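You operate a simulated robot arm through the tools that you are given. There is no shell and no other tool.

The job below is to be done with a simulated robot arm. You get a single attempt, and the scene is never put back.

## Task
Fit the 6 mm sieve in the holder, scoop two loads of gravel into it and shake it through.
Fine: free the lock bar only after loading; the orange scoop goes back, the fines fall into the white bucket.
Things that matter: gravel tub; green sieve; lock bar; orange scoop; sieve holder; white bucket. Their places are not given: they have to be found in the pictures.

Only the result counts: the job must be done as asked and must still hold three seconds after the hand-in. Knocking over, shifting, dropping, spilling or breaking anything else fails it.

## Robot
A 6-joint arm with a two-finger parallel gripper, fixed in place. Base frame: the origin is at the foot of the arm, x ahead of it, y to its left, z up; the work surface is at about z = 0.726. Units: m, rad, N and s.
Its first joint turns from -2.897 to 2.897 rad. Payload 3.91 kg.
Tool frame: the origin (TCP) lies between the finger pads and is the grasp point; the fingertips stand 0.03 m ahead of it; z points along the fingers, y is the line along which they close. Largest opening 0.11 m; finger width 0.02, thickness 0.01; the body of the gripper, 0.048 by 0.112 m, starts 0.055 m behind the TCP.
Orientation is told as [roll, pitch, yaw] about the base's x, y, z axes, in that order, counted from this pose: with the fingers straight down and closing along the base's y, the tool's x points along the base's -x, its y along +y and its z along -z.

## Interface
- The arm moves only by the tool play_rows. Its argument "motion" is a list of rows, each a list of 7 numbers: the shift along the tool's x, y, z in units of 25 mm (1.0 is 25 mm), then the turn, a rotation vector about the tool's x, y, z in units of 5 degrees (1.0 is 5 degrees), then the closure, from 0 (fully open) to 1 (shut). In form: [[dx, dy, dz, rx, ry, rz, jaw], ...]. A call has 1 to 20 rows; each row shifts and turns the commanded pose from where the row before left it, along the tool's axes as they then stand. A call with a number of a shift or a turn outside -1 to 1 is refused whole. Rows are played at 5 a second. More than 0.05 m and 0.15 rad between two rows, or a gripper value outside its range, and nothing of the call is played. A pose out of reach is approached as far as the arm can. The call stops where the force on the tool passes 90 N (or 10 N more than at its start, if that is more) or the arm is blocked; 0.2 s more then pass. The fingers move at their own pace (about 0.108 m/s each) and stop on an object; they squeeze with about 41 N. The grip force told is the motor's: it shows also when the fingers shut on nothing. Time passes only in rows, and 0.2 s behind the last, so rows that do not move let the fingers close. The reply holds the time, the measured pose of the TCP, the force on the tool along the base axes, the opening and the grip force, in the units named above and with some noise, with the torque about the TCP (base axes, N m) and any sound that the robot's microphone picked up.
- Cameras (640 x 400 px; columns grow to the right, rows downward): "scene" is fixed at [0.0389, -0.6512, 1.425]; the picture's right is [0.68, -0.73, 0.00], its down [-0.25, -0.23, -0.94] and it looks along [0.69, 0.64, -0.34] (base axes); focal length 343 px, centre (320, 200). "wrist" rides on the gripper at [0.072, 0.017, -0.103] in the tool frame; the picture's right is [-0.23, 0.97, 0.00], its down [-0.76, -0.18, -0.62] and it looks along [-0.61, -0.14, 0.78] (tool axes); focal length 222 px, centre (320, 200).
- get_image(camera): a new picture of that camera. No time passes.
- probe_pixels(camera, pixels): for up to 12 pixels [column, row] of the newest picture of that camera ("zoom" is the newest enlarged one), the place [x, y, z] in the base frame of the surface seen there, good to about 0.002 m, but the place of the scene camera against the robot may be out by one fixed shift of up to 0.018 m in any direction. No time passes.
- zoom(camera, box): a new picture of the part [left, top, right, bottom] of that camera's present view, enlarged. No time passes.
- sign_off(): hands the job in; it is judged then, once.

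Leave the gripper open and the arm clear of the work at the hand-in unless told otherwise.

The tools are called after "Request:" as name(argument=value, ...) on one line, values as JSON. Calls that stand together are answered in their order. play_rows: Moves the arm, as the interface text tells. Its arguments: {"type":"object","properties":{"motion":{"type":"array","items":{"type":"array","items":{"type":"number"}}}},"required":["motion"]} The other tools are called the same way: get_image (camera) takes a picture; probe_pixels (camera, pixels) gives the place of the surface under pixels of a picture; zoom (camera, box) takes an enlarged picture of a part of a camera's view; sign_off () hands the job in.

At the start:

```text
t: 0.0
tcp_pos: [0.7009, -0.0168, 1.1895]
tcp_rot: [-0.001, 0.0, 0.001]
ft_force: [0.3, 0.0, -0.4]
wrist_torque: [-0.02, -0.02, -0.01]
width: 0.1101
grasp_force: 0.1
```

scene: 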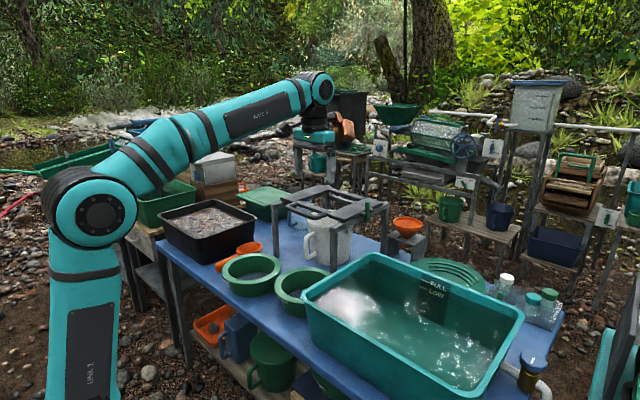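
wrist: 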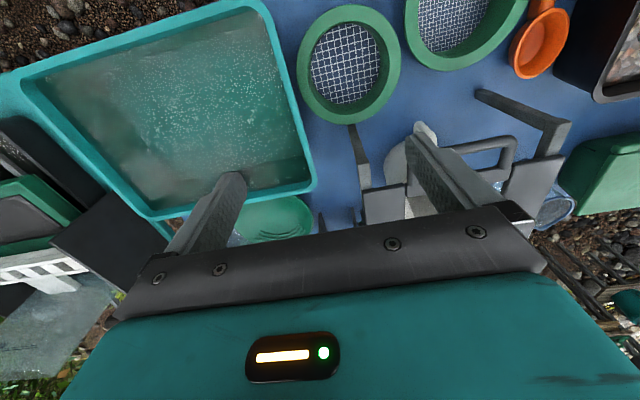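

I see a blue table with a black gravel tub, two green sieves, an orange scoop, a grey holder frame with a white bucket under it, and a big green water tub. I'll look closer at each first.

Request:
zoom(camera="scene", box=[150, 170, 330, 282])

Request:
zoom(camera="scene", box=[260, 170, 440, 282])

Request:
zoom(camera="scene", box=[200, 230, 340, 318])

Request:
zoom(camera="wrist", box=[280, 0, 640, 225])

```text
3.56 times, centred on (240, 226) of scene
```

zoom: 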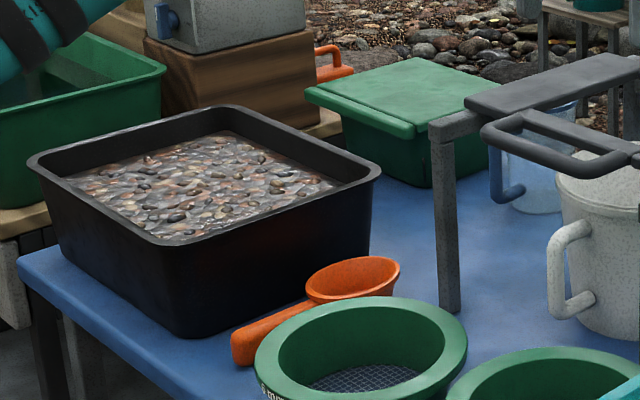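

```text
3.56 times, centred on (350, 226) of scene
```

zoom: 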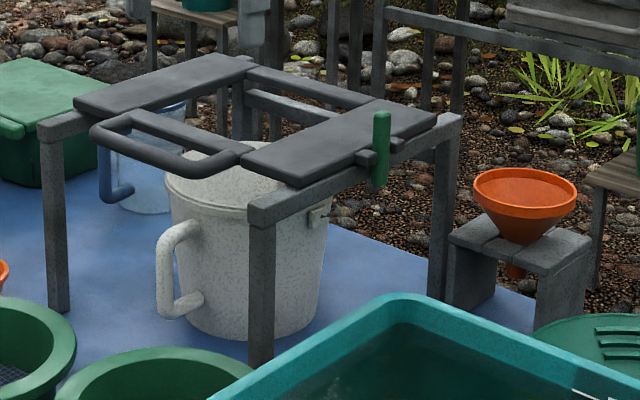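

```text
4.55 times, centred on (270, 274) of scene
```

zoom: 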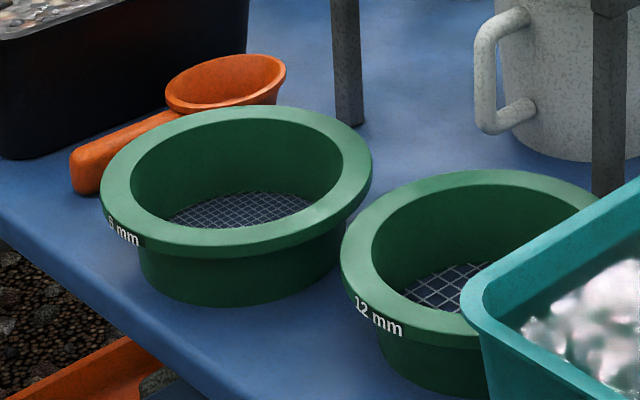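

```text
1.78 times, centred on (460, 112) of wrist
```

zoom: 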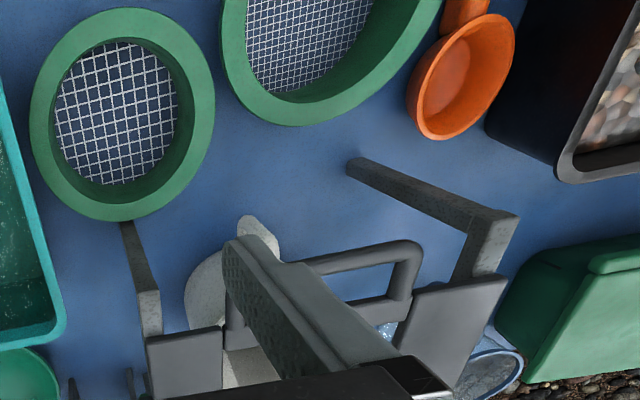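

The left sieve (nearest the scoop) seems labelled "6 mm", the right one "12 mm". I'll check the label, and the holder's parts with its green-handled bar around (367,212).

Request:
zoom(camera="scene", box=[216, 265, 256, 290])

Request:
zoom(camera="scene", box=[320, 180, 400, 230])

Request:
zoom(camera="scene", box=[270, 180, 350, 230])

Request:
zoom(camera="wrist", box=[320, 100, 576, 260])

```text
16.00 times, centred on (236, 278) of scene
```

zoom: 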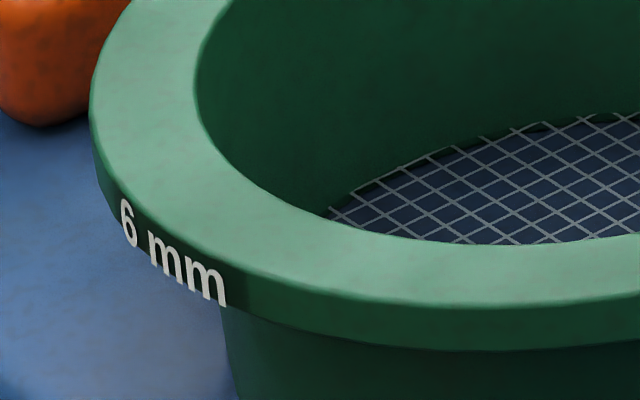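

```text
8.00 times, centred on (360, 205) of scene
```

zoom: 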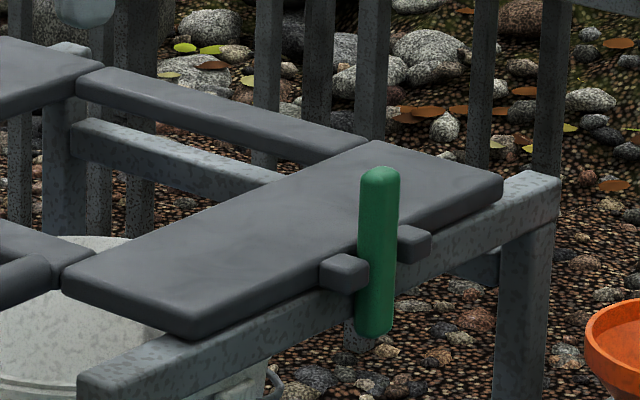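

```text
8.00 times, centred on (310, 205) of scene
```

zoom: 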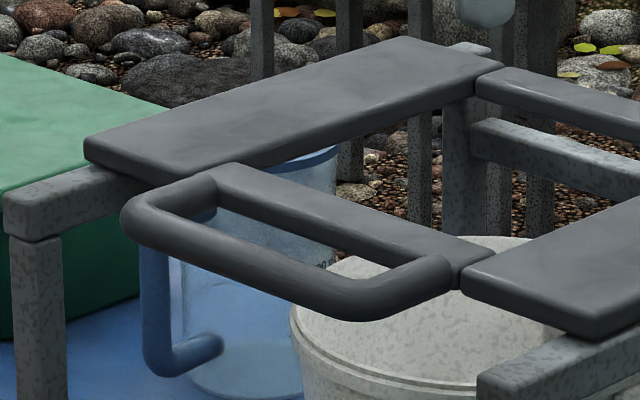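

```text
2.50 times, centred on (448, 180) of wrist
```

zoom: 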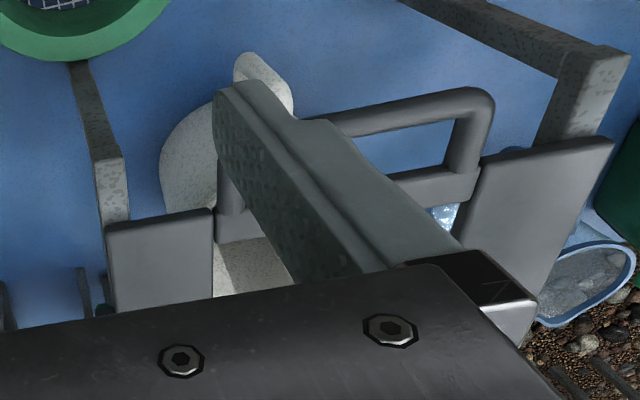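

The left sieve reads "6 mm" – that is the one wanted. Now I'll probe the scene picture for holder corners, lock bar, sieve, scoop, tub, bucket.

Request:
get_image(camera="scene")

Request:
zoom(camera="scene", box=[260, 170, 440, 282])

```text
taken
```

scene: 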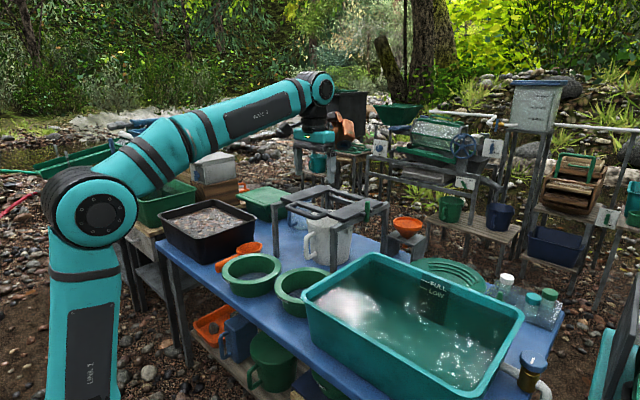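

```text
3.56 times, centred on (350, 226) of scene
```

zoom: 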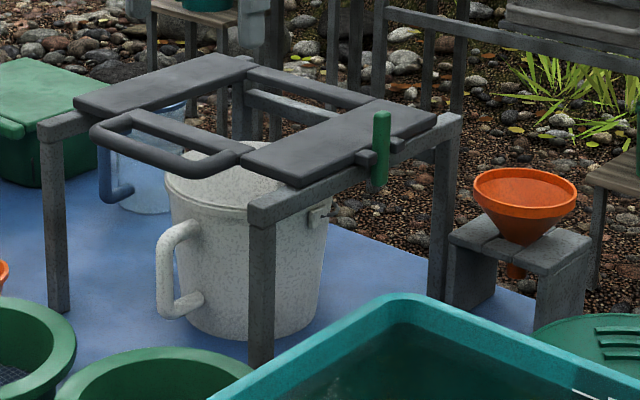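

Probing the holder in this zoom: plate corners, handle loop, green bar, rail ends, legs.

Request:
probe_pixels(camera="zoom", pixels=[[80, 105], [130, 113], [248, 62], [240, 165], [300, 180], [434, 118], [375, 101], [381, 116], [381, 180], [362, 158], [396, 143], [255, 205]])

Request:
probe_pixels(camera="zoom", pixels=[[100, 133], [185, 165], [130, 116], [245, 150], [190, 130], [320, 85], [455, 120], [50, 125], [262, 360], [58, 310], [290, 100], [440, 300]])

Request:
probe_pixels(camera="scene", pixels=[[223, 272], [281, 258], [250, 255], [250, 289], [252, 270], [274, 290], [315, 275], [216, 268], [262, 249], [238, 248], [247, 250], [250, 246]])

```text
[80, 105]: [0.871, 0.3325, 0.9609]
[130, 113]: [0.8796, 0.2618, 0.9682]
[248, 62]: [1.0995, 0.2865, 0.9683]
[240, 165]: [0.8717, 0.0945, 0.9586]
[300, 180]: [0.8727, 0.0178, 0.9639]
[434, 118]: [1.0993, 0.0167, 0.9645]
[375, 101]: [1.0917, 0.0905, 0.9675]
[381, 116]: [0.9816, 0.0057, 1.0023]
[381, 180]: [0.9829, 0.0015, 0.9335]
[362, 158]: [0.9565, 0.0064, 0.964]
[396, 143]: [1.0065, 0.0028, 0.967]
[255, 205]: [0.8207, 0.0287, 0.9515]
```

```text
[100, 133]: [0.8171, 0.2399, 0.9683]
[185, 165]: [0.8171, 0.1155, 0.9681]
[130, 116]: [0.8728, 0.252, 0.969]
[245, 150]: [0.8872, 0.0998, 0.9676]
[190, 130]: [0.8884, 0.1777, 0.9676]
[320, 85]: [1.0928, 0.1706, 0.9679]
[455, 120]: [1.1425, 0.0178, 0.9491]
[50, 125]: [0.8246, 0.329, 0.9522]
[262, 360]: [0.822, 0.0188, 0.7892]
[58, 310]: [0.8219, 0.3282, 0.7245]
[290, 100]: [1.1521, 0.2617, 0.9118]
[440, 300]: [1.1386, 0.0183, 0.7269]
```

```text
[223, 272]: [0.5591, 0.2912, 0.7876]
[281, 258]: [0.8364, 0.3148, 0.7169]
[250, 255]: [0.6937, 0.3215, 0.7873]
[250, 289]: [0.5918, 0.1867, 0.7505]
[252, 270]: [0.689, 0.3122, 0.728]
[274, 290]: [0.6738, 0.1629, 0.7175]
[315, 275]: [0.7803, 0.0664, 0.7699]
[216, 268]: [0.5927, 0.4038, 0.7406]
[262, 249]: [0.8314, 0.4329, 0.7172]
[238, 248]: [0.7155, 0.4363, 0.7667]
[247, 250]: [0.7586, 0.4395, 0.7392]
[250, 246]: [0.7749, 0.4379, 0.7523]
```

The holder spans about x 0.82–1.15, y 0.02–0.33; the carriage has an opening and a handle loop toward the robot at x≈0.817. I'll use the wrist view now to check the fixed shift between cameras, and probe sieve, scoop and tub in zooms.

Request:
zoom(camera="wrist", box=[280, 0, 640, 225])

Request:
probe_pixels(camera="zoom", pixels=[[120, 20], [205, 110], [120, 205], [40, 115], [115, 110], [235, 80], [300, 110], [365, 82], [462, 22], [500, 70], [430, 125], [455, 80]])

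Request:
probe_pixels(camera="zoom", pixels=[[395, 247], [330, 262], [408, 268], [505, 290], [500, 222], [480, 230], [160, 340], [215, 335], [148, 305], [410, 310], [355, 165], [440, 195]])

```text
1.78 times, centred on (460, 112) of wrist
```

zoom: 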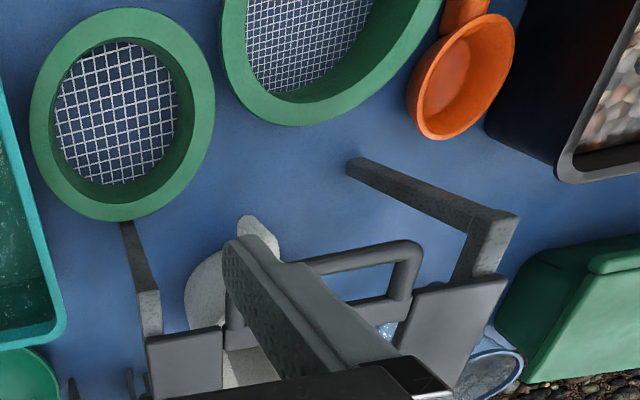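

```text
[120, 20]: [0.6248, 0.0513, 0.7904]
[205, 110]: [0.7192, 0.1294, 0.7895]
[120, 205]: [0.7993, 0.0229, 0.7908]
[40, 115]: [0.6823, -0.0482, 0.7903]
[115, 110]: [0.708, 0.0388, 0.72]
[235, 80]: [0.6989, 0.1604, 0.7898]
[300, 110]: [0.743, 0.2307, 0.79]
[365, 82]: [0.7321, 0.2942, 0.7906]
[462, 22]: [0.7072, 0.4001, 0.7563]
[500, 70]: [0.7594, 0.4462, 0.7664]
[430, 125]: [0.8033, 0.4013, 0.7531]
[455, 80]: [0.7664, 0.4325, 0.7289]
```

```text
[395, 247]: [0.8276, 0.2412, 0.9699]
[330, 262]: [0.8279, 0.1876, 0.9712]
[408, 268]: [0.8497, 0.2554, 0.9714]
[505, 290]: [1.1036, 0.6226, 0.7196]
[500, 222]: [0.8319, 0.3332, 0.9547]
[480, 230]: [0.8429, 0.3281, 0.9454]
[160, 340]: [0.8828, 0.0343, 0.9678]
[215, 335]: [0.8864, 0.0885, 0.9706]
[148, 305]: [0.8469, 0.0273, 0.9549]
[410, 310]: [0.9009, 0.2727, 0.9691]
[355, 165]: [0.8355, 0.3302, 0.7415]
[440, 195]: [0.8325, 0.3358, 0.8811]
```

The wrist gives the sieve rim at z≈0.79 and the loop at x≈0.828; the scene is about 1 cm off in x. I'll move the hand back and left at its present height for a better wrist view of the work.

Request:
play_rows(motion=[[1, 1, 0, 0, 0, 0, 0], [1, 1, 0, 0, 0, 0, 0], [1, 1, 0, 0, 0, 0, 0], [1, 1, 0, 0, 0, 0, 0], [1, 1, 0, 0, 0, 0, 0], [1, 1, 0, 0, 0, 0, 0], [1, 1, 0, 0, 0, 0, 0], [1, 1, 0, 0, 0, 0, 0], [0, 1, 0, 0, 0, 0, 0], [0, 1, 0, 0, 0, 0, 0]])

Request:
get_image(camera="wrist")

Request:
get_image(camera="scene")

```text
t: 2.2
tcp_pos: [0.5007, 0.2316, 1.193]
tcp_rot: [0.001, 0.0, 0.002]
ft_force: [0.2, 0.7, -0.1]
wrist_torque: [0.03, -0.02, -0.01]
width: 0.11
grasp_force: 0.0
```

```text
taken
```

wrist: 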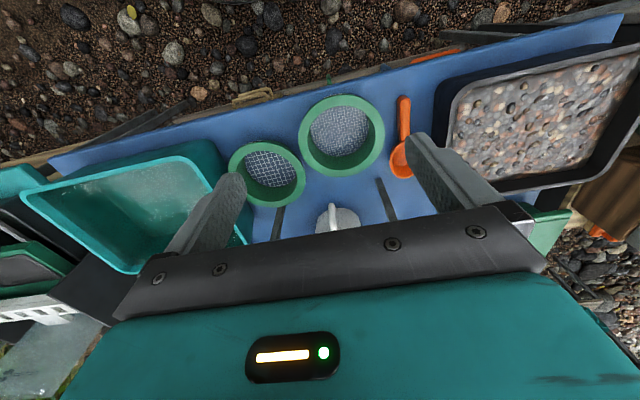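

```text
taken
```

scene: 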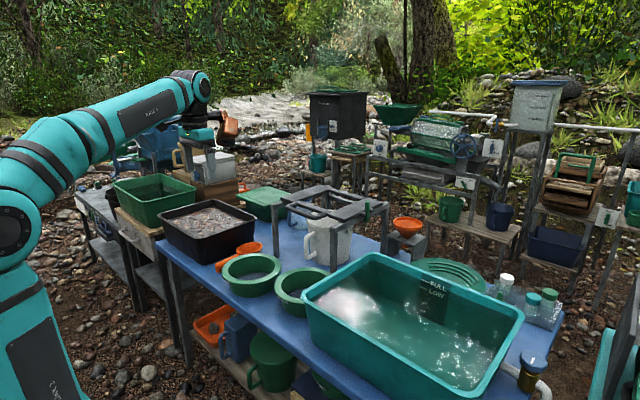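

Good top view of sieves, scoop and tub. I'll zoom on them and probe.

Request:
zoom(camera="wrist", box=[220, 60, 460, 210])

Request:
probe_pixels(camera="wrist", pixels=[[303, 137], [380, 137], [341, 99], [341, 171], [341, 108], [341, 163], [312, 137], [371, 137], [340, 137], [320, 110], [320, 165], [368, 165]])

Request:
probe_pixels(camera="wrist", pixels=[[404, 98], [404, 115], [404, 135], [403, 145], [392, 160], [409, 160], [400, 160], [402, 178], [447, 140], [480, 140], [560, 130], [500, 170]])

```text
2.67 times, centred on (340, 135) of wrist
```

zoom: 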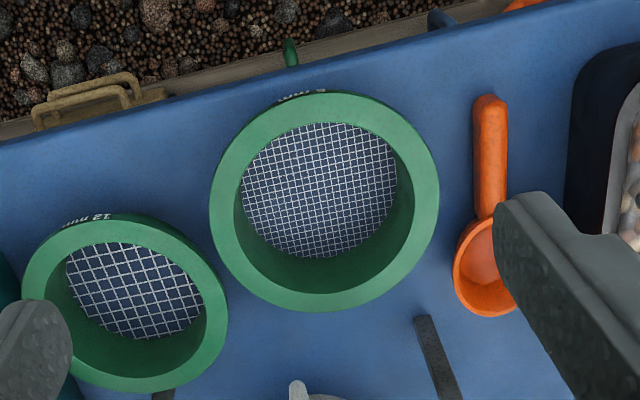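

```text
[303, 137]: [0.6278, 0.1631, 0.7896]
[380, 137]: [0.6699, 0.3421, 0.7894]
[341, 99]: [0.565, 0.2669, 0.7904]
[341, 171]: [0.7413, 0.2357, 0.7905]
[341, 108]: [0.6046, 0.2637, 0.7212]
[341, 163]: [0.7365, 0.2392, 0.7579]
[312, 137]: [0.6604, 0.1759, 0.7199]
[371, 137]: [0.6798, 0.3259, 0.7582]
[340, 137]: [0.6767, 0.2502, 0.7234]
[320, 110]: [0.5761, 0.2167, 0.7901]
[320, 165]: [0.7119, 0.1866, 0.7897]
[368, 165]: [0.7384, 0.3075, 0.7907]
```

```text
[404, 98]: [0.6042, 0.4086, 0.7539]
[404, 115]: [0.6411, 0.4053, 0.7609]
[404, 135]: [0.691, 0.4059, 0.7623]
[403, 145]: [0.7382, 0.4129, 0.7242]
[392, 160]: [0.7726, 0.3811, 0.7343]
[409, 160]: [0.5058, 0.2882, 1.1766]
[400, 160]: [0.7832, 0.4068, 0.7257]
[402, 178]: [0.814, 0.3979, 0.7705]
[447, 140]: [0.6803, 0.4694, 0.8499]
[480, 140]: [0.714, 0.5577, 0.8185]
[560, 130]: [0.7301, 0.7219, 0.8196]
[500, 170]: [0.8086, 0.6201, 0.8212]
```

Probing in this zoom: sieve 6 mm rim outer/inner edges and scoop handle.

Request:
probe_pixels(camera="zoom", pixels=[[213, 205], [232, 200], [434, 195], [414, 200], [320, 97], [320, 121], [325, 307], [325, 290], [270, 120], [262, 280], [395, 270], [390, 130]])

Request:
probe_pixels(camera="zoom", pixels=[[490, 97], [476, 130], [490, 130], [505, 130], [477, 180], [490, 180], [505, 180], [490, 210], [460, 260], [470, 300], [482, 260], [515, 313]])

Request:
probe_pixels(camera="wrist", pixels=[[455, 90], [440, 100], [520, 80], [600, 70], [636, 60], [450, 180], [510, 190], [580, 180], [470, 110], [600, 100], [580, 160], [530, 130]])

```text
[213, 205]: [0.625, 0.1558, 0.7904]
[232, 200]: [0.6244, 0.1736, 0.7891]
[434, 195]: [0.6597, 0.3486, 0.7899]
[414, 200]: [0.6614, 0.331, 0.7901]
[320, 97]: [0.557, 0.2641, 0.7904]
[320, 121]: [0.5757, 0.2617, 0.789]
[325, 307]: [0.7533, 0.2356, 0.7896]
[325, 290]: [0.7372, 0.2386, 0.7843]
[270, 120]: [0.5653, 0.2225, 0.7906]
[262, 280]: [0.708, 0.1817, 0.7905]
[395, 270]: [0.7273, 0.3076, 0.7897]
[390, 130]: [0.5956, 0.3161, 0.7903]
```

```text
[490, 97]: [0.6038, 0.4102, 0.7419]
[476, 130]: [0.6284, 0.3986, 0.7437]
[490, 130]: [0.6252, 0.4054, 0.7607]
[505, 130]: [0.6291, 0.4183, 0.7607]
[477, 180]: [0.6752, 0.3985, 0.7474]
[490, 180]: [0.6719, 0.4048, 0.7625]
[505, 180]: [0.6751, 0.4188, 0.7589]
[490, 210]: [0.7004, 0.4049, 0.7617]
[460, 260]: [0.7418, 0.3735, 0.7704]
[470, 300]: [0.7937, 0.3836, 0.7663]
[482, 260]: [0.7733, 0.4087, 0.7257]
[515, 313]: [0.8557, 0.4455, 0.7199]
```

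```text
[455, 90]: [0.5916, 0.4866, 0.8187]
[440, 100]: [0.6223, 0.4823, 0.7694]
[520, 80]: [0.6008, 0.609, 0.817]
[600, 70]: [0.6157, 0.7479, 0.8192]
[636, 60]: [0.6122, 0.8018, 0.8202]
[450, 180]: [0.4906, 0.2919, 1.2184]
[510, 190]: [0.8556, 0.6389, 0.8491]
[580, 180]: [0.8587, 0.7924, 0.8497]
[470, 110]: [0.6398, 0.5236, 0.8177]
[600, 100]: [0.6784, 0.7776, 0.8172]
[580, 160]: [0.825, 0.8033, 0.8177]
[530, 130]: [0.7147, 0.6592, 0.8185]
```

The 6 mm sieve is centred near (0.655, 0.252), outer radius ≈0.098, inner ≈0.080, rim top z≈0.79. The scoop handle lies along x from 0.60 to 0.71 at y≈0.408, top z≈0.762. Gravel surface z≈0.818, tub rim ≈0.85. Now I'll move above and before the holder to measure the carriage opening and lock bar.

Request:
play_rows(motion=[[-1, 0, -1, 0, 0, 0, 0], [-1, 0, -1, 0, 0, 0, 0], [-1, 0, -1, 0, 0, 0, 0], [-1, 0, -1, 0, 0, 0, 0], [-1, 0, -1, 0, 0, 0, 0], [-1, 0, 0, 0, 0, 0, 0], [-1, 0, 0, 0, 0, 0, 0], [-1, 0, 0, 0, 0, 0, 0]])

Request:
get_image(camera="wrist")

Request:
zoom(camera="wrist", box=[220, 100, 460, 250])

```text
t: 4.0
tcp_pos: [0.69, 0.2273, 1.2745]
tcp_rot: [0.004, -0.008, -0.002]
ft_force: [-1.1, -0.1, 0.6]
wrist_torque: [-0.01, -0.05, 0.0]
width: 0.11
grasp_force: 0.0
out of reach, approached as far as the arm can: row 5, 6, 7, 8
```

```text
taken
```

wrist: 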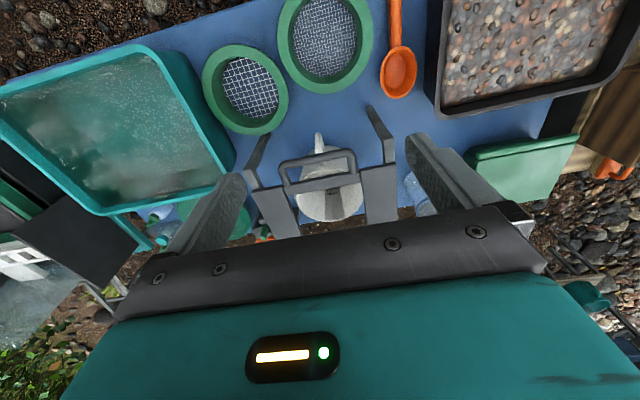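

```text
2.67 times, centred on (340, 175) of wrist
```

zoom: 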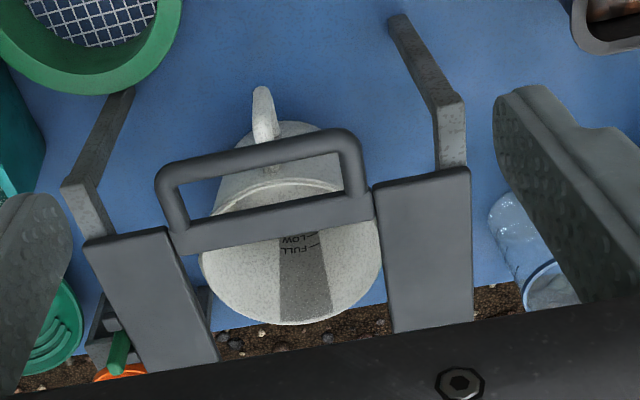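

The arm reached its limit here (upper reach envelope), so holder work will need the tool tilted outward. Now I probe carriage features in this zoom: front bar inner/outer edge, plates' inner edges, loop, green bar, bucket.

Request:
probe_pixels(camera="zoom", pixels=[[178, 240], [370, 205], [185, 252], [366, 218], [275, 232], [100, 245], [165, 232], [216, 355], [395, 325], [378, 190], [465, 172], [470, 320]])

Request:
probe_pixels(camera="zoom", pixels=[[120, 345], [118, 362], [110, 325], [95, 340], [162, 180], [255, 152], [345, 135], [178, 220], [355, 180], [205, 260], [375, 255], [300, 320]])

Request:
zoom(camera="wrist", box=[240, 200, 304, 240])

```text
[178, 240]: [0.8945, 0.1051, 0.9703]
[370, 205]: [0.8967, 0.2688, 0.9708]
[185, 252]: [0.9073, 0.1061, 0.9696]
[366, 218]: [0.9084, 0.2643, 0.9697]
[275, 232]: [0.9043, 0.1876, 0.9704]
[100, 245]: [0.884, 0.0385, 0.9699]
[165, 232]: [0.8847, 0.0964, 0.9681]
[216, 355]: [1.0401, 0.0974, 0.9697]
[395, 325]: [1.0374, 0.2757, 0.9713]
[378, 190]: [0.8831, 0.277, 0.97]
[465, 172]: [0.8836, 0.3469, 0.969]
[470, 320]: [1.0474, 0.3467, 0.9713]
```

```text
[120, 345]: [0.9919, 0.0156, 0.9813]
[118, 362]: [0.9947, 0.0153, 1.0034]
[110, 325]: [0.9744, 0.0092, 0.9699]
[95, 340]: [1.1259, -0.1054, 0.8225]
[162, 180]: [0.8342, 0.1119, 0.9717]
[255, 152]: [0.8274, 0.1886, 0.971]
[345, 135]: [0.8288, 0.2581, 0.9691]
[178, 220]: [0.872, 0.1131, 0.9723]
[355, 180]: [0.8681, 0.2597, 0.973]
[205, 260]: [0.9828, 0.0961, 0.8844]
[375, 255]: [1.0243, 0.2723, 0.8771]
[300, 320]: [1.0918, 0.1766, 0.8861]
```

```text
10.00 times, centred on (272, 220) of wrist
```

zoom: 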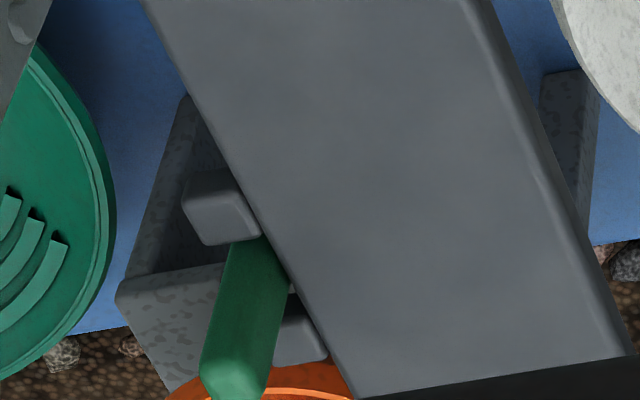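

True positions (wrist frame): opening x≈0.909–1.095, y≈0.099–0.275, centre ≈(1.00, 0.187), carriage top z≈0.970; lock bar ≈(0.995, 0.0155) up to z≈1.004; loop bar x≈0.828. I'll go down a bit, then turn to the tilted pose (yaw ≈52°, tilt ≈30°) and test the reach with empty hand.

Request:
play_rows(motion=[[0, 0, 1, 0, 0, 0, 0], [0, 0, 1, 0, 0, 0, 0], [0, 0, 1, 0, 0, 0, 0], [0, 0, 1, 0, 0, 0, 0], [0, 0, 1, 0, 0, 0, 0]])

```text
t: 5.2
tcp_pos: [0.6906, 0.2297, 1.1502]
tcp_rot: [0.0, -0.001, -0.001]
ft_force: [-0.2, 0.3, -0.1]
wrist_torque: [0.0, -0.04, -0.05]
width: 0.1096
grasp_force: 0.1
```

The pose follows the command again. Now yaw +52° (tool z −52°) then tilt 30° outward.

Request:
play_rows(motion=[[0, 0, 0, 0, 0, -1, 0], [0, 0, 0, 0, 0, -1, 0], [0, 0, 0, 0, 0, -1, 0], [0, 0, 0, 0, 0, -1, 0], [0, 0, 0, 0, 0, -1, 0], [0, 0, 0, 0, 0, -1, 0], [0, 0, 0, 0, 0, -1, 0], [0, 0, 0, 0, 0, -1, 0], [0, 0, 0, 0, 0, -1, 0], [0, 0, 0, 0, 0, -1, 0], [0, 0, 0, 0, 0, -0.4, 0], [0, 0, 0, 0, -1, 0, 0], [0, 0, 0, 0, -1, 0, 0], [0, 0, 0, 0, -1, 0, 0], [0, 0, 0, 0, -1, 0, 0], [0, 0, 0, 0, -1, 0, 0], [0, 0, 0, 0, -1, 0, 0]])

```text
t: 8.8
tcp_pos: [0.69, 0.2292, 1.1494]
tcp_rot: [0.001, -0.524, 0.908]
ft_force: [0.5, 0.8, 0.1]
wrist_torque: [-0.03, 0.01, 0.01]
width: 0.1098
grasp_force: 0.0
```

Orientation reads pitch −0.524, yaw 0.908 as wanted. Now down 7 cm and outward to (0.93, 0.242, 1.08) to test reach.

Request:
play_rows(motion=[[0.467, 0, 0.808, 0, 0, 0, 0], [0.467, 0, 0.808, 0, 0, 0, 0], [0.467, 0, 0.808, 0, 0, 0, 0], [-0.5465, -0.725, 0.316, 0, 0, 0, 0], [-0.5465, -0.725, 0.316, 0, 0, 0, 0], [-0.5465, -0.725, 0.316, 0, 0, 0, 0], [-0.5465, -0.725, 0.316, 0, 0, 0, 0], [-0.5465, -0.725, 0.316, 0, 0, 0, 0], [-0.5465, -0.725, 0.316, 0, 0, 0, 0], [-0.5465, -0.725, 0.316, 0, 0, 0, 0], [-0.5465, -0.725, 0.316, 0, 0, 0, 0], [-0.5465, -0.725, 0.316, 0, 0, 0, 0], [-0.5465, -0.725, 0.316, 0, 0, 0, 0]])

Request:
get_image(camera="wrist")

Request:
get_image(camera="scene")

```text
t: 11.6
tcp_pos: [0.9293, 0.2395, 1.0819]
tcp_rot: [-0.002, -0.525, 0.909]
ft_force: [-1.0, -0.9, 0.8]
wrist_torque: [-0.03, -0.04, -0.01]
width: 0.1095
grasp_force: 0.0
```

```text
taken
```

wrist: 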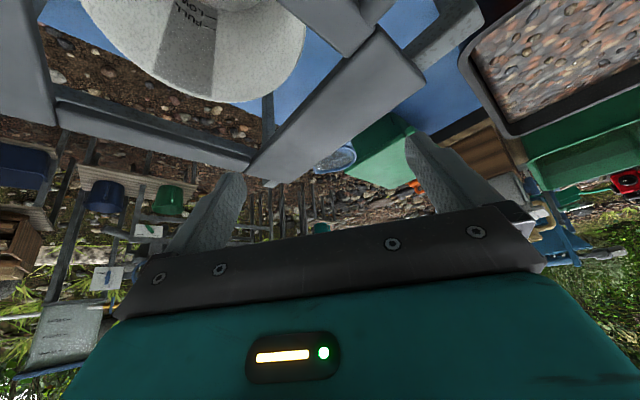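

```text
taken
```

scene: 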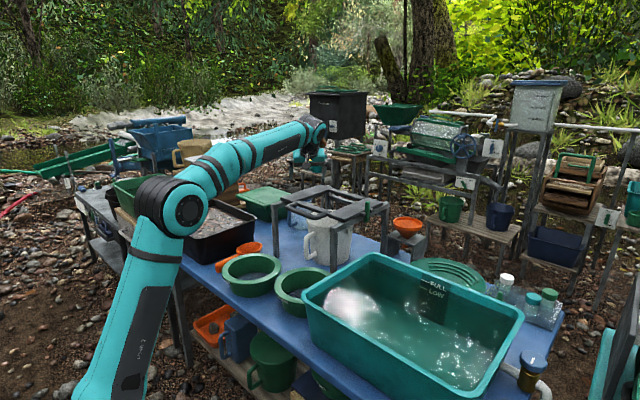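

Reach is fine here with 30° tilt. From this close view I can measure the back bar and right plate of the carriage.

Request:
zoom(camera="wrist", box=[0, 0, 440, 200])

Request:
probe_pixels(camera="wrist", pixels=[[65, 100], [70, 120], [150, 130], [150, 150], [245, 160], [255, 145], [320, 90], [360, 45], [415, 80], [265, 178], [300, 150], [200, 145]])

Request:
probe_pixels(camera="wrist", pixels=[[90, 20], [150, 80], [210, 98], [300, 30], [275, 10], [30, 90], [10, 60], [20, 110], [400, 20], [440, 45], [330, 10], [200, 10]])

```text
1.45 times, centred on (220, 100) of wrist
```

zoom: 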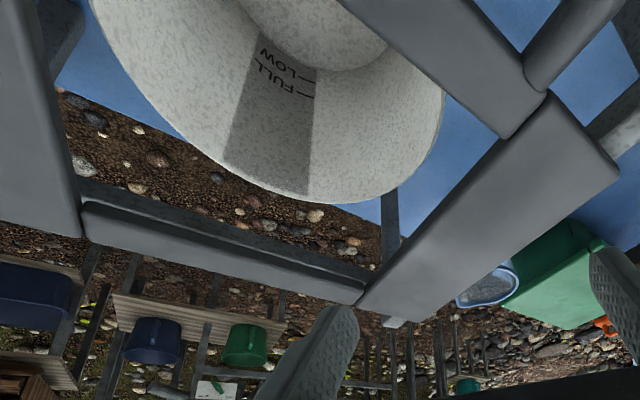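

```text
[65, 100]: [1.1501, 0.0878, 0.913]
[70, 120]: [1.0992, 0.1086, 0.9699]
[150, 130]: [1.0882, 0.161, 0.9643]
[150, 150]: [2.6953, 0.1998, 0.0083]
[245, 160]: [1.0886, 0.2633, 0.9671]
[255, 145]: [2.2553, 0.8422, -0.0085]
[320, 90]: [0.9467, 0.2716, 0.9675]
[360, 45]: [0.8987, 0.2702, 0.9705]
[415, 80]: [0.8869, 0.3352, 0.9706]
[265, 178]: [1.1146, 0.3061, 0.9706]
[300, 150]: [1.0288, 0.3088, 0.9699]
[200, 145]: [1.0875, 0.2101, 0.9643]
```

```text
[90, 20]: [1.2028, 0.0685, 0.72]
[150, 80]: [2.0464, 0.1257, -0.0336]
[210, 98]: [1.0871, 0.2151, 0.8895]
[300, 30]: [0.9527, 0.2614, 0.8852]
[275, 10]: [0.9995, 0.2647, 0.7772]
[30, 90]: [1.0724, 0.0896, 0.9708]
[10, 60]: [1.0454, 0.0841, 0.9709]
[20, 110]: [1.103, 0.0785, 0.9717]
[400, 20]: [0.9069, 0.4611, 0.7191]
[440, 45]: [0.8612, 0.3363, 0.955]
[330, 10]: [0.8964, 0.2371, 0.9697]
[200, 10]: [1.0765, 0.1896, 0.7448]
```

Opening is x 0.910–1.088, y ≈0.0985–0.2725 (centre ≈(0.999, 0.1855)), plate top 0.970. Now I zoom the scene on the 6 mm sieve to find the flange thickness and body width.

Request:
zoom(camera="scene", box=[214, 244, 294, 304])

Request:
probe_pixels(camera="zoom", pixels=[[100, 270], [110, 300], [200, 330], [300, 345], [300, 310], [300, 295], [200, 305], [420, 300], [300, 380], [480, 230], [440, 270], [250, 400]])

```text
6.67 times, centred on (254, 274) of scene
```

zoom: 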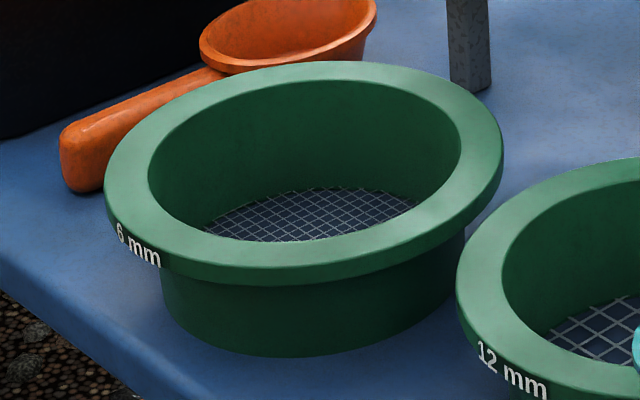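

```text
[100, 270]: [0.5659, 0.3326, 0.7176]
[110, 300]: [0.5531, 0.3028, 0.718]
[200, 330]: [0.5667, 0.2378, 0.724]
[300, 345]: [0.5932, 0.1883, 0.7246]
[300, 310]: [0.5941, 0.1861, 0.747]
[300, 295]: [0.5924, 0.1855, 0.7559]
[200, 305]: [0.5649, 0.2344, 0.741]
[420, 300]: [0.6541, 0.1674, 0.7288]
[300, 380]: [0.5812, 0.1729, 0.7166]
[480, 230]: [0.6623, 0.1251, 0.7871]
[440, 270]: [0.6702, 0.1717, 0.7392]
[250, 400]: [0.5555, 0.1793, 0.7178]
```

Flange is ≈1.2 cm thick; the body is ≈0.08 m in radius, so it fits the ≈0.176 opening. I'll grip the 6 mm sieve's rim at its near-left point (azimuth 140°) with this 30° tilt, so the finger falls in the opening's corner gap later. First move back above that point, jaw opened to about 6 cm.

Request:
play_rows(motion=[[0, 0, 0, 0.2, 0, 0.346, 0.45], [0.4683, 0.9412, -0.2705, 0, 0, 0, 0.45], [0.4683, 0.9412, -0.2705, 0, 0, 0, 0.45], [0.4683, 0.9412, -0.2705, 0, 0, 0, 0.45], [0.4683, 0.9412, -0.2705, 0, 0, 0, 0.45], [0.4683, 0.9412, -0.2705, 0, 0, 0, 0.45], [0.4683, 0.9412, -0.2705, 0, 0, 0, 0.45], [0.4683, 0.9412, -0.2705, 0, 0, 0, 0.45], [0.4683, 0.9412, -0.2705, 0, 0, 0, 0.45], [0.4683, 0.9412, -0.2705, 0, 0, 0, 0.45], [0.4683, 0.9412, -0.2705, 0, 0, 0, 0.45], [0.4683, 0.9412, -0.2705, 0, 0, 0, 0.45], [0.4683, 0.9412, -0.2705, 0, 0, 0, 0.45], [0.4683, 0.9412, -0.2705, 0, 0, 0, 0.45]])

Request:
get_image(camera="wrist")

```text
t: 14.6
tcp_pos: [0.582, 0.3041, 1.0804]
tcp_rot: [-0.001, -0.523, 0.874]
ft_force: [0.7, -0.5, -0.1]
wrist_torque: [0.04, -0.03, 0.03]
width: 0.0606
grasp_force: 0.1
```

```text
taken
```

wrist: 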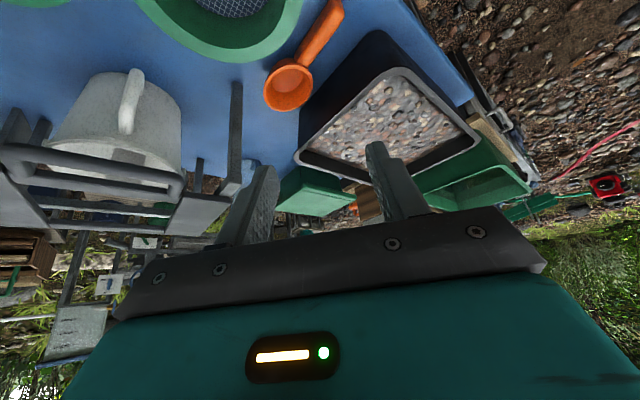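

TCP is at (0.582, 0.304, 1.080). I'll descend to z≈0.85 above the rim point and look.

Request:
play_rows(motion=[[0.5186, -0.0071, 0.881, 0, 0, 0, 0.45], [0.5186, -0.0071, 0.881, 0, 0, 0, 0.45], [0.5186, -0.0071, 0.881, 0, 0, 0, 0.45], [0.5186, -0.0071, 0.881, 0, 0, 0, 0.45], [0.5186, -0.0071, 0.881, 0, 0, 0, 0.45], [0.5186, -0.0071, 0.881, 0, 0, 0, 0.45], [0.5186, -0.0071, 0.881, 0, 0, 0, 0.45], [0.5186, -0.0071, 0.881, 0, 0, 0, 0.45], [0.5186, -0.0071, 0.881, 0, 0, 0, 0.45]])

Request:
get_image(camera="wrist")

Request:
zoom(camera="scene", box=[180, 200, 300, 300])

```text
t: 16.6
tcp_pos: [0.5829, 0.3, 0.8525]
tcp_rot: [0.0, -0.525, 0.872]
ft_force: [-0.7, -0.6, 0.6]
wrist_torque: [0.01, -0.03, 0.03]
width: 0.0607
grasp_force: 0.1
```

```text
taken
```

wrist: 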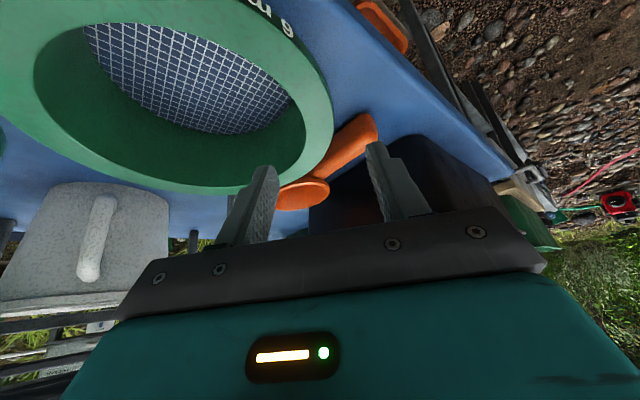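

```text
4.00 times, centred on (240, 250) of scene
```

zoom: 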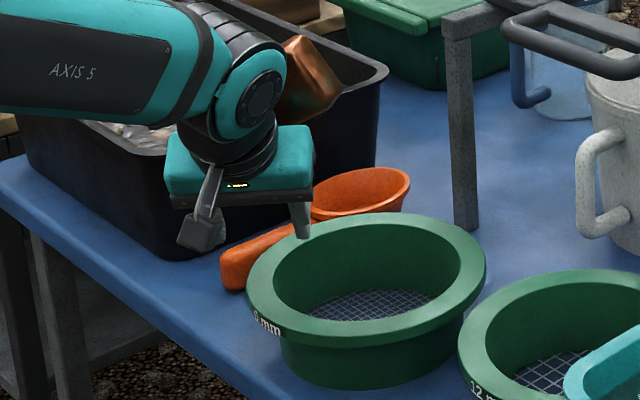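

Let me check the sieve's position again with this near view before descending.

Request:
probe_pixels(camera="wrist", pixels=[[325, 110], [305, 110], [300, 170], [250, 185], [180, 188], [280, 40], [310, 60], [100, 170], [40, 120], [240, 170], [290, 120], [100, 100]])

```text
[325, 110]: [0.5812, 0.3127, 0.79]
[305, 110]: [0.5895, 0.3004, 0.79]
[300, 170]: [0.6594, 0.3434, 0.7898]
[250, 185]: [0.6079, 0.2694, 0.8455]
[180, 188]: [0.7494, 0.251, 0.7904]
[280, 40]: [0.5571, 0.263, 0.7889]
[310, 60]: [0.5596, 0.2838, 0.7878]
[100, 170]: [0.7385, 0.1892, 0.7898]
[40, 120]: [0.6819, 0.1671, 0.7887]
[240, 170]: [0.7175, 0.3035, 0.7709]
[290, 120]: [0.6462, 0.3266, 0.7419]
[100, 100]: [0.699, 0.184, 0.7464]
```

The rim fits centre ≈(0.655, 0.250). Descending 5.5 cm so the fingers straddle the flange (inner finger inside, outer outside), then closing.

Request:
play_rows(motion=[[0.364, 0.023, 0.645, 0, 0, 0, 0.45], [0.364, 0.023, 0.645, 0, 0, 0, 0.45], [0.364, 0.023, 0.645, 0, 0, 0, 0.45]])

Request:
get_image(camera="wrist")

Request:
zoom(camera="scene", box=[190, 220, 290, 300])

```text
t: 17.4
tcp_pos: [0.5831, 0.3032, 0.7951]
tcp_rot: [0.0, -0.524, 0.874]
ft_force: [0.5, 0.7, -0.2]
wrist_torque: [0.0, 0.0, -0.05]
width: 0.0605
grasp_force: 0.0
```

```text
taken
```

wrist: 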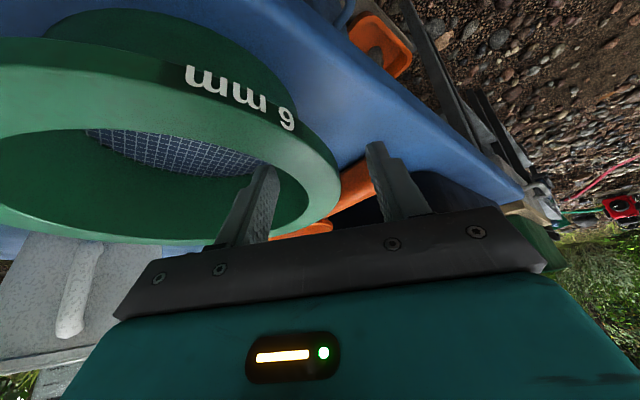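

```text
5.00 times, centred on (240, 260) of scene
```

zoom: 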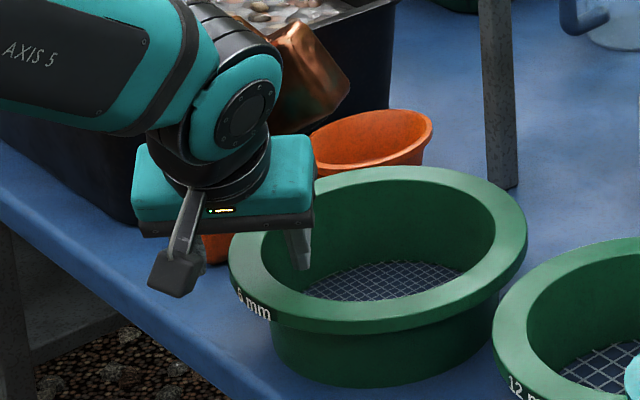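

The fingers straddle the rim. Closing.

Request:
play_rows(motion=[[0, 0, 0, 0, 0, 0, 0.7], [0, 0, 0, 0, 0, 0, 1], [0, 0, 0, 0, 0, 0, 1], [0, 0, 0, 0, 0, 0, 1]])

Request:
zoom(camera="scene", box=[190, 220, 290, 300])

```text
t: 18.4
tcp_pos: [0.5819, 0.3047, 0.7962]
tcp_rot: [0.001, -0.524, 0.872]
ft_force: [-1.1, 0.9, -0.4]
wrist_torque: [0.08, 0.13, -0.01]
width: 0.0283
grasp_force: 41.2
```

```text
5.00 times, centred on (240, 260) of scene
```

zoom: 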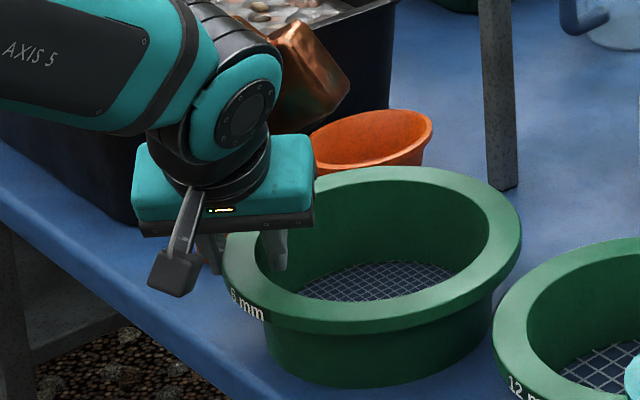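

Gripped (width 0.028, force 41 N). Lifting gently 3 cm and checking how it hangs.

Request:
play_rows(motion=[[-0.2, 0, -0.346, 0, 0, 0, 1], [-0.2, 0, -0.346, 0, 0, 0, 1], [-0.2, 0, -0.346, 0, 0, 0, 1], [0, 0, 0, 0, 0, 0, 1]])

Request:
zoom(camera="scene", box=[190, 210, 310, 300])

Request:
get_image(camera="wrist")

```text
t: 19.4
tcp_pos: [0.5809, 0.3029, 0.8232]
tcp_rot: [0.001, -0.525, 0.872]
ft_force: [0.1, 0.1, 0.3]
wrist_torque: [0.02, -0.03, 0.01]
width: 0.0002
grasp_force: 37.6
```

```text
4.44 times, centred on (250, 255) of scene
```

zoom: 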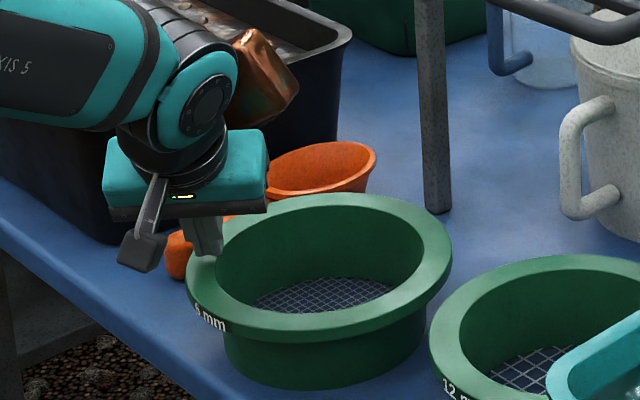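

```text
taken
```

wrist: 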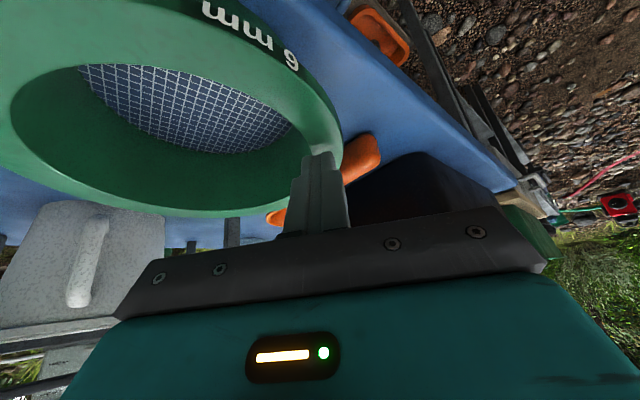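

The grip slipped: fingers shut (width 0), sieve still flat on the table. I'll check whether the sieve moved, then regrip deeper with the flange nearer the pad centre.

Request:
probe_pixels(camera="wrist", pixels=[[338, 110], [318, 120], [300, 60], [310, 175], [240, 205], [150, 205], [60, 180], [10, 130], [200, 30], [130, 45], [90, 195], [260, 30]])

Request:
zoom(camera="scene", box=[212, 240, 262, 280])

```text
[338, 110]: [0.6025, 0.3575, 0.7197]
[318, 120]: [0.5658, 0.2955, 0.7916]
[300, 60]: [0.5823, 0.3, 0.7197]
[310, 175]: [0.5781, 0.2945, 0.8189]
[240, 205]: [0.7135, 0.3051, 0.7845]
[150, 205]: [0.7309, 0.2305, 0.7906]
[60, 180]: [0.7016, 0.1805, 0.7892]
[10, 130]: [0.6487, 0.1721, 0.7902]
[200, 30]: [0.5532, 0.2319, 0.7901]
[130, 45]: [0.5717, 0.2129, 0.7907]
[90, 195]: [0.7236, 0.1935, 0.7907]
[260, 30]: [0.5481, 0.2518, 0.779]
```

```text
10.00 times, centred on (237, 260) of scene
```

zoom: 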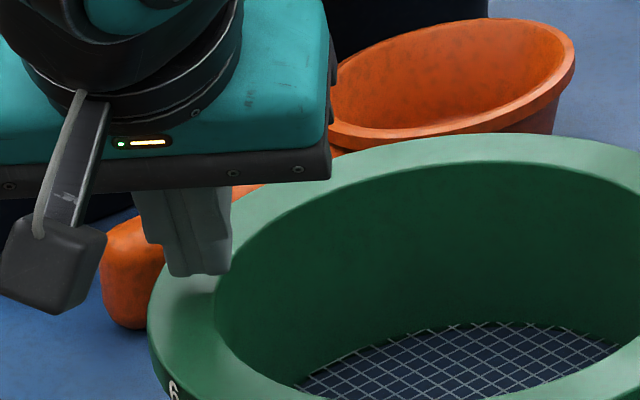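

The sieve seems shifted a few mm toward the hand. I'll rise 8 cm, open, and measure it again.

Request:
play_rows(motion=[[-0.4, 0, -0.693, 0, 0, 0, 1], [-0.4, 0, -0.693, 0, 0, 0, 0.4], [-0.4, 0, -0.693, 0, 0, 0, 0.4], [-0.4, 0, -0.693, 0, 0, 0, 0.4], [0, 0, 0, 0, 0, 0, 0.4]])

Request:
zoom(camera="wrist", box=[0, 0, 400, 250])

```text
t: 20.6
tcp_pos: [0.5831, 0.3022, 0.9054]
tcp_rot: [-0.001, -0.525, 0.873]
ft_force: [-0.8, 0.4, 0.0]
wrist_torque: [0.01, -0.01, -0.04]
width: 0.0661
grasp_force: 0.0
```

```text
1.60 times, centred on (200, 125) of wrist
```

zoom: 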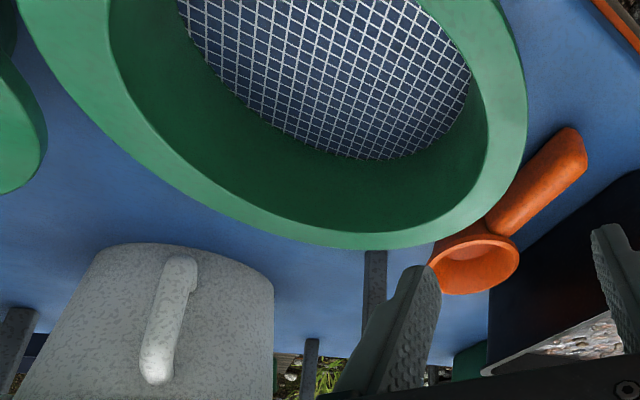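

Probing the rim's outer edge points in this zoom.

Request:
probe_pixels(camera="zoom", pixels=[[522, 90], [505, 170], [440, 235], [340, 246], [250, 220], [160, 165], [80, 90], [35, 30], [487, 80], [430, 195], [300, 215], [150, 110]])

```text
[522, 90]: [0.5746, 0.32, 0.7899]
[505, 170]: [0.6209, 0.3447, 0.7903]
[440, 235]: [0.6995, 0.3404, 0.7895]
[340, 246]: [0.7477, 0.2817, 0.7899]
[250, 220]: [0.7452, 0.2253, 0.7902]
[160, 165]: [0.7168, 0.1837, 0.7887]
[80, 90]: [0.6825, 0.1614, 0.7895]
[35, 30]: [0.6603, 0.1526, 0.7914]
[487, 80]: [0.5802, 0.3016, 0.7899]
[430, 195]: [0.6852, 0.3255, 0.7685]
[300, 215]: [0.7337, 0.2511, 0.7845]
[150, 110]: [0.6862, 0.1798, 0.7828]
```

The sieve centre is now ≈(0.6505, 0.253). The side pinch lets it pivot, so I'll use a hooking grip instead: tool tilted 33° with the outer finger slanting under the flange to the body wall, inner finger on the inner rim, at the near-right point (azimuth 225°), which also suits the opening's corner. First turn the wrist (untilt, yaw −95°).

Request:
play_rows(motion=[[0, 0, -1, 0, 1, 0, 0.59], [0, 0, -1, 0, 1, 0, 0.59], [0, 0, -1, 0, 1, 0, 0.59], [0, 0, -1, 0, 1, 0, 0.59], [0, 0, 0, 0, 1, 0, 0.59], [0, 0, 0, 0, 1, 0, 0.59], [0, 0, 0, 0, 0, 1, 0.59], [0, 0, 0, 0, 0, 1, 0.59], [0, 0, 0, 0, 0, 1, 0.59], [0, 0, 0, 0, 0, 1, 0.59], [0, 0, 0, 0, 0, 1, 0.59], [0, 0, 0, 0, 0, 1, 0.59], [0, 0, 0, 0, 0, 1, 0.59], [0, 0, 0, 0, 0, 1, 0.59], [0, 0, 0, 0, 0, 1, 0.59], [0, 0, 0, 0, 0, 1, 0.59], [0, 0, 0, 0, 0, 1, 0.59], [0, 0, 0, 0, 0, 1, 0.59], [0, 0, 0, 0, 0, 1, 0.59], [0, 0, 0, 0, 0, 1, 0.59]])

Request:
play_rows(motion=[[0, 0, 0, 0, 0, 1, 0.59], [0, 0, 0, 0, 0, 1, 0.59], [0, 0, 0, 0, 0, 1, 0.59], [0, 0, 0, 0, 0, 1, 0.59], [0, 0, 0, 0, 0, 1, 0.59], [0, 0, 0, -1, 0, 0, 0.59], [0, 0, 0, -1, 0, 0, 0.59], [0, 0, 0, -1, 0, 0, 0.59], [0, 0, 0, -1, 0, 0, 0.59], [0, 0, 0, -1, 0, 0, 0.59], [0, 0, 0, -1, 0, 0, 0.59], [0, 0, 0, -0.6, 0, 0, 0.59]])

Request:
get_image(camera="scene")

Request:
get_image(camera="wrist")

```text
t: 24.8
tcp_pos: [0.5576, 0.2756, 0.9958]
tcp_rot: [0.002, 0.002, -0.35]
ft_force: [-0.1, -1.1, 0.4]
wrist_torque: [0.0, -0.01, 0.02]
width: 0.0454
grasp_force: 0.0
```

```text
t: 27.4
tcp_pos: [0.5576, 0.2721, 0.9961]
tcp_rot: [0.578, 0.0, -0.785]
ft_force: [1.4, -0.1, -0.9]
wrist_torque: [0.02, 0.02, 0.0]
width: 0.0452
grasp_force: 0.1
```

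```text
taken
```

scene: 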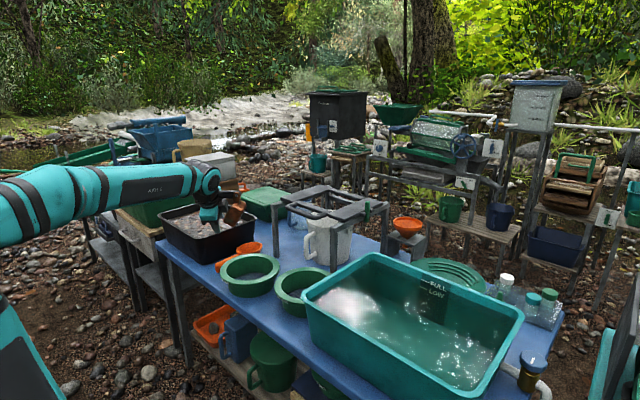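

```text
taken
```

wrist: 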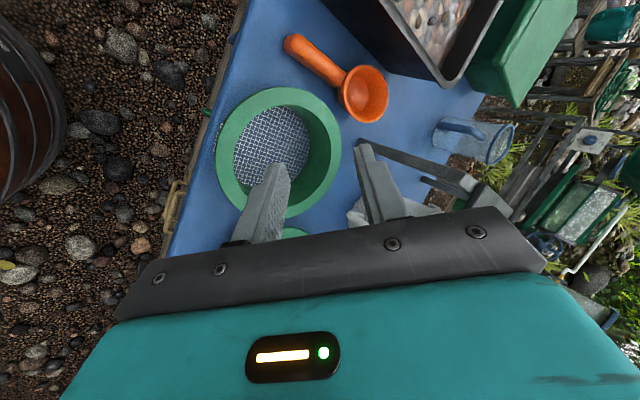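

Orientation is right (roll 0.578, yaw −0.785). I'll re-measure the sieve rim from this view before approaching.

Request:
probe_pixels(camera="wrist", pixels=[[218, 150], [225, 115], [250, 93], [280, 88], [310, 100], [332, 125], [339, 155], [325, 190], [234, 205], [222, 190], [300, 212], [245, 150]])

```text
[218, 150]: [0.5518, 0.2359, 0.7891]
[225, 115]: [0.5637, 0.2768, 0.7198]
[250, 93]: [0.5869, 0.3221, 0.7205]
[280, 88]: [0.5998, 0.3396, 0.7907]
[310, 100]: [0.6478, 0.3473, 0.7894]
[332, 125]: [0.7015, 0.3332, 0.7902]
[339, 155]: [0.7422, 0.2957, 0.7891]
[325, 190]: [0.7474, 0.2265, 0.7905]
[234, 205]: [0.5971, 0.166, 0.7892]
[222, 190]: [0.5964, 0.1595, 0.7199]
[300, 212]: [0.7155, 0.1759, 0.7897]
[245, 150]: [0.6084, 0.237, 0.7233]
```

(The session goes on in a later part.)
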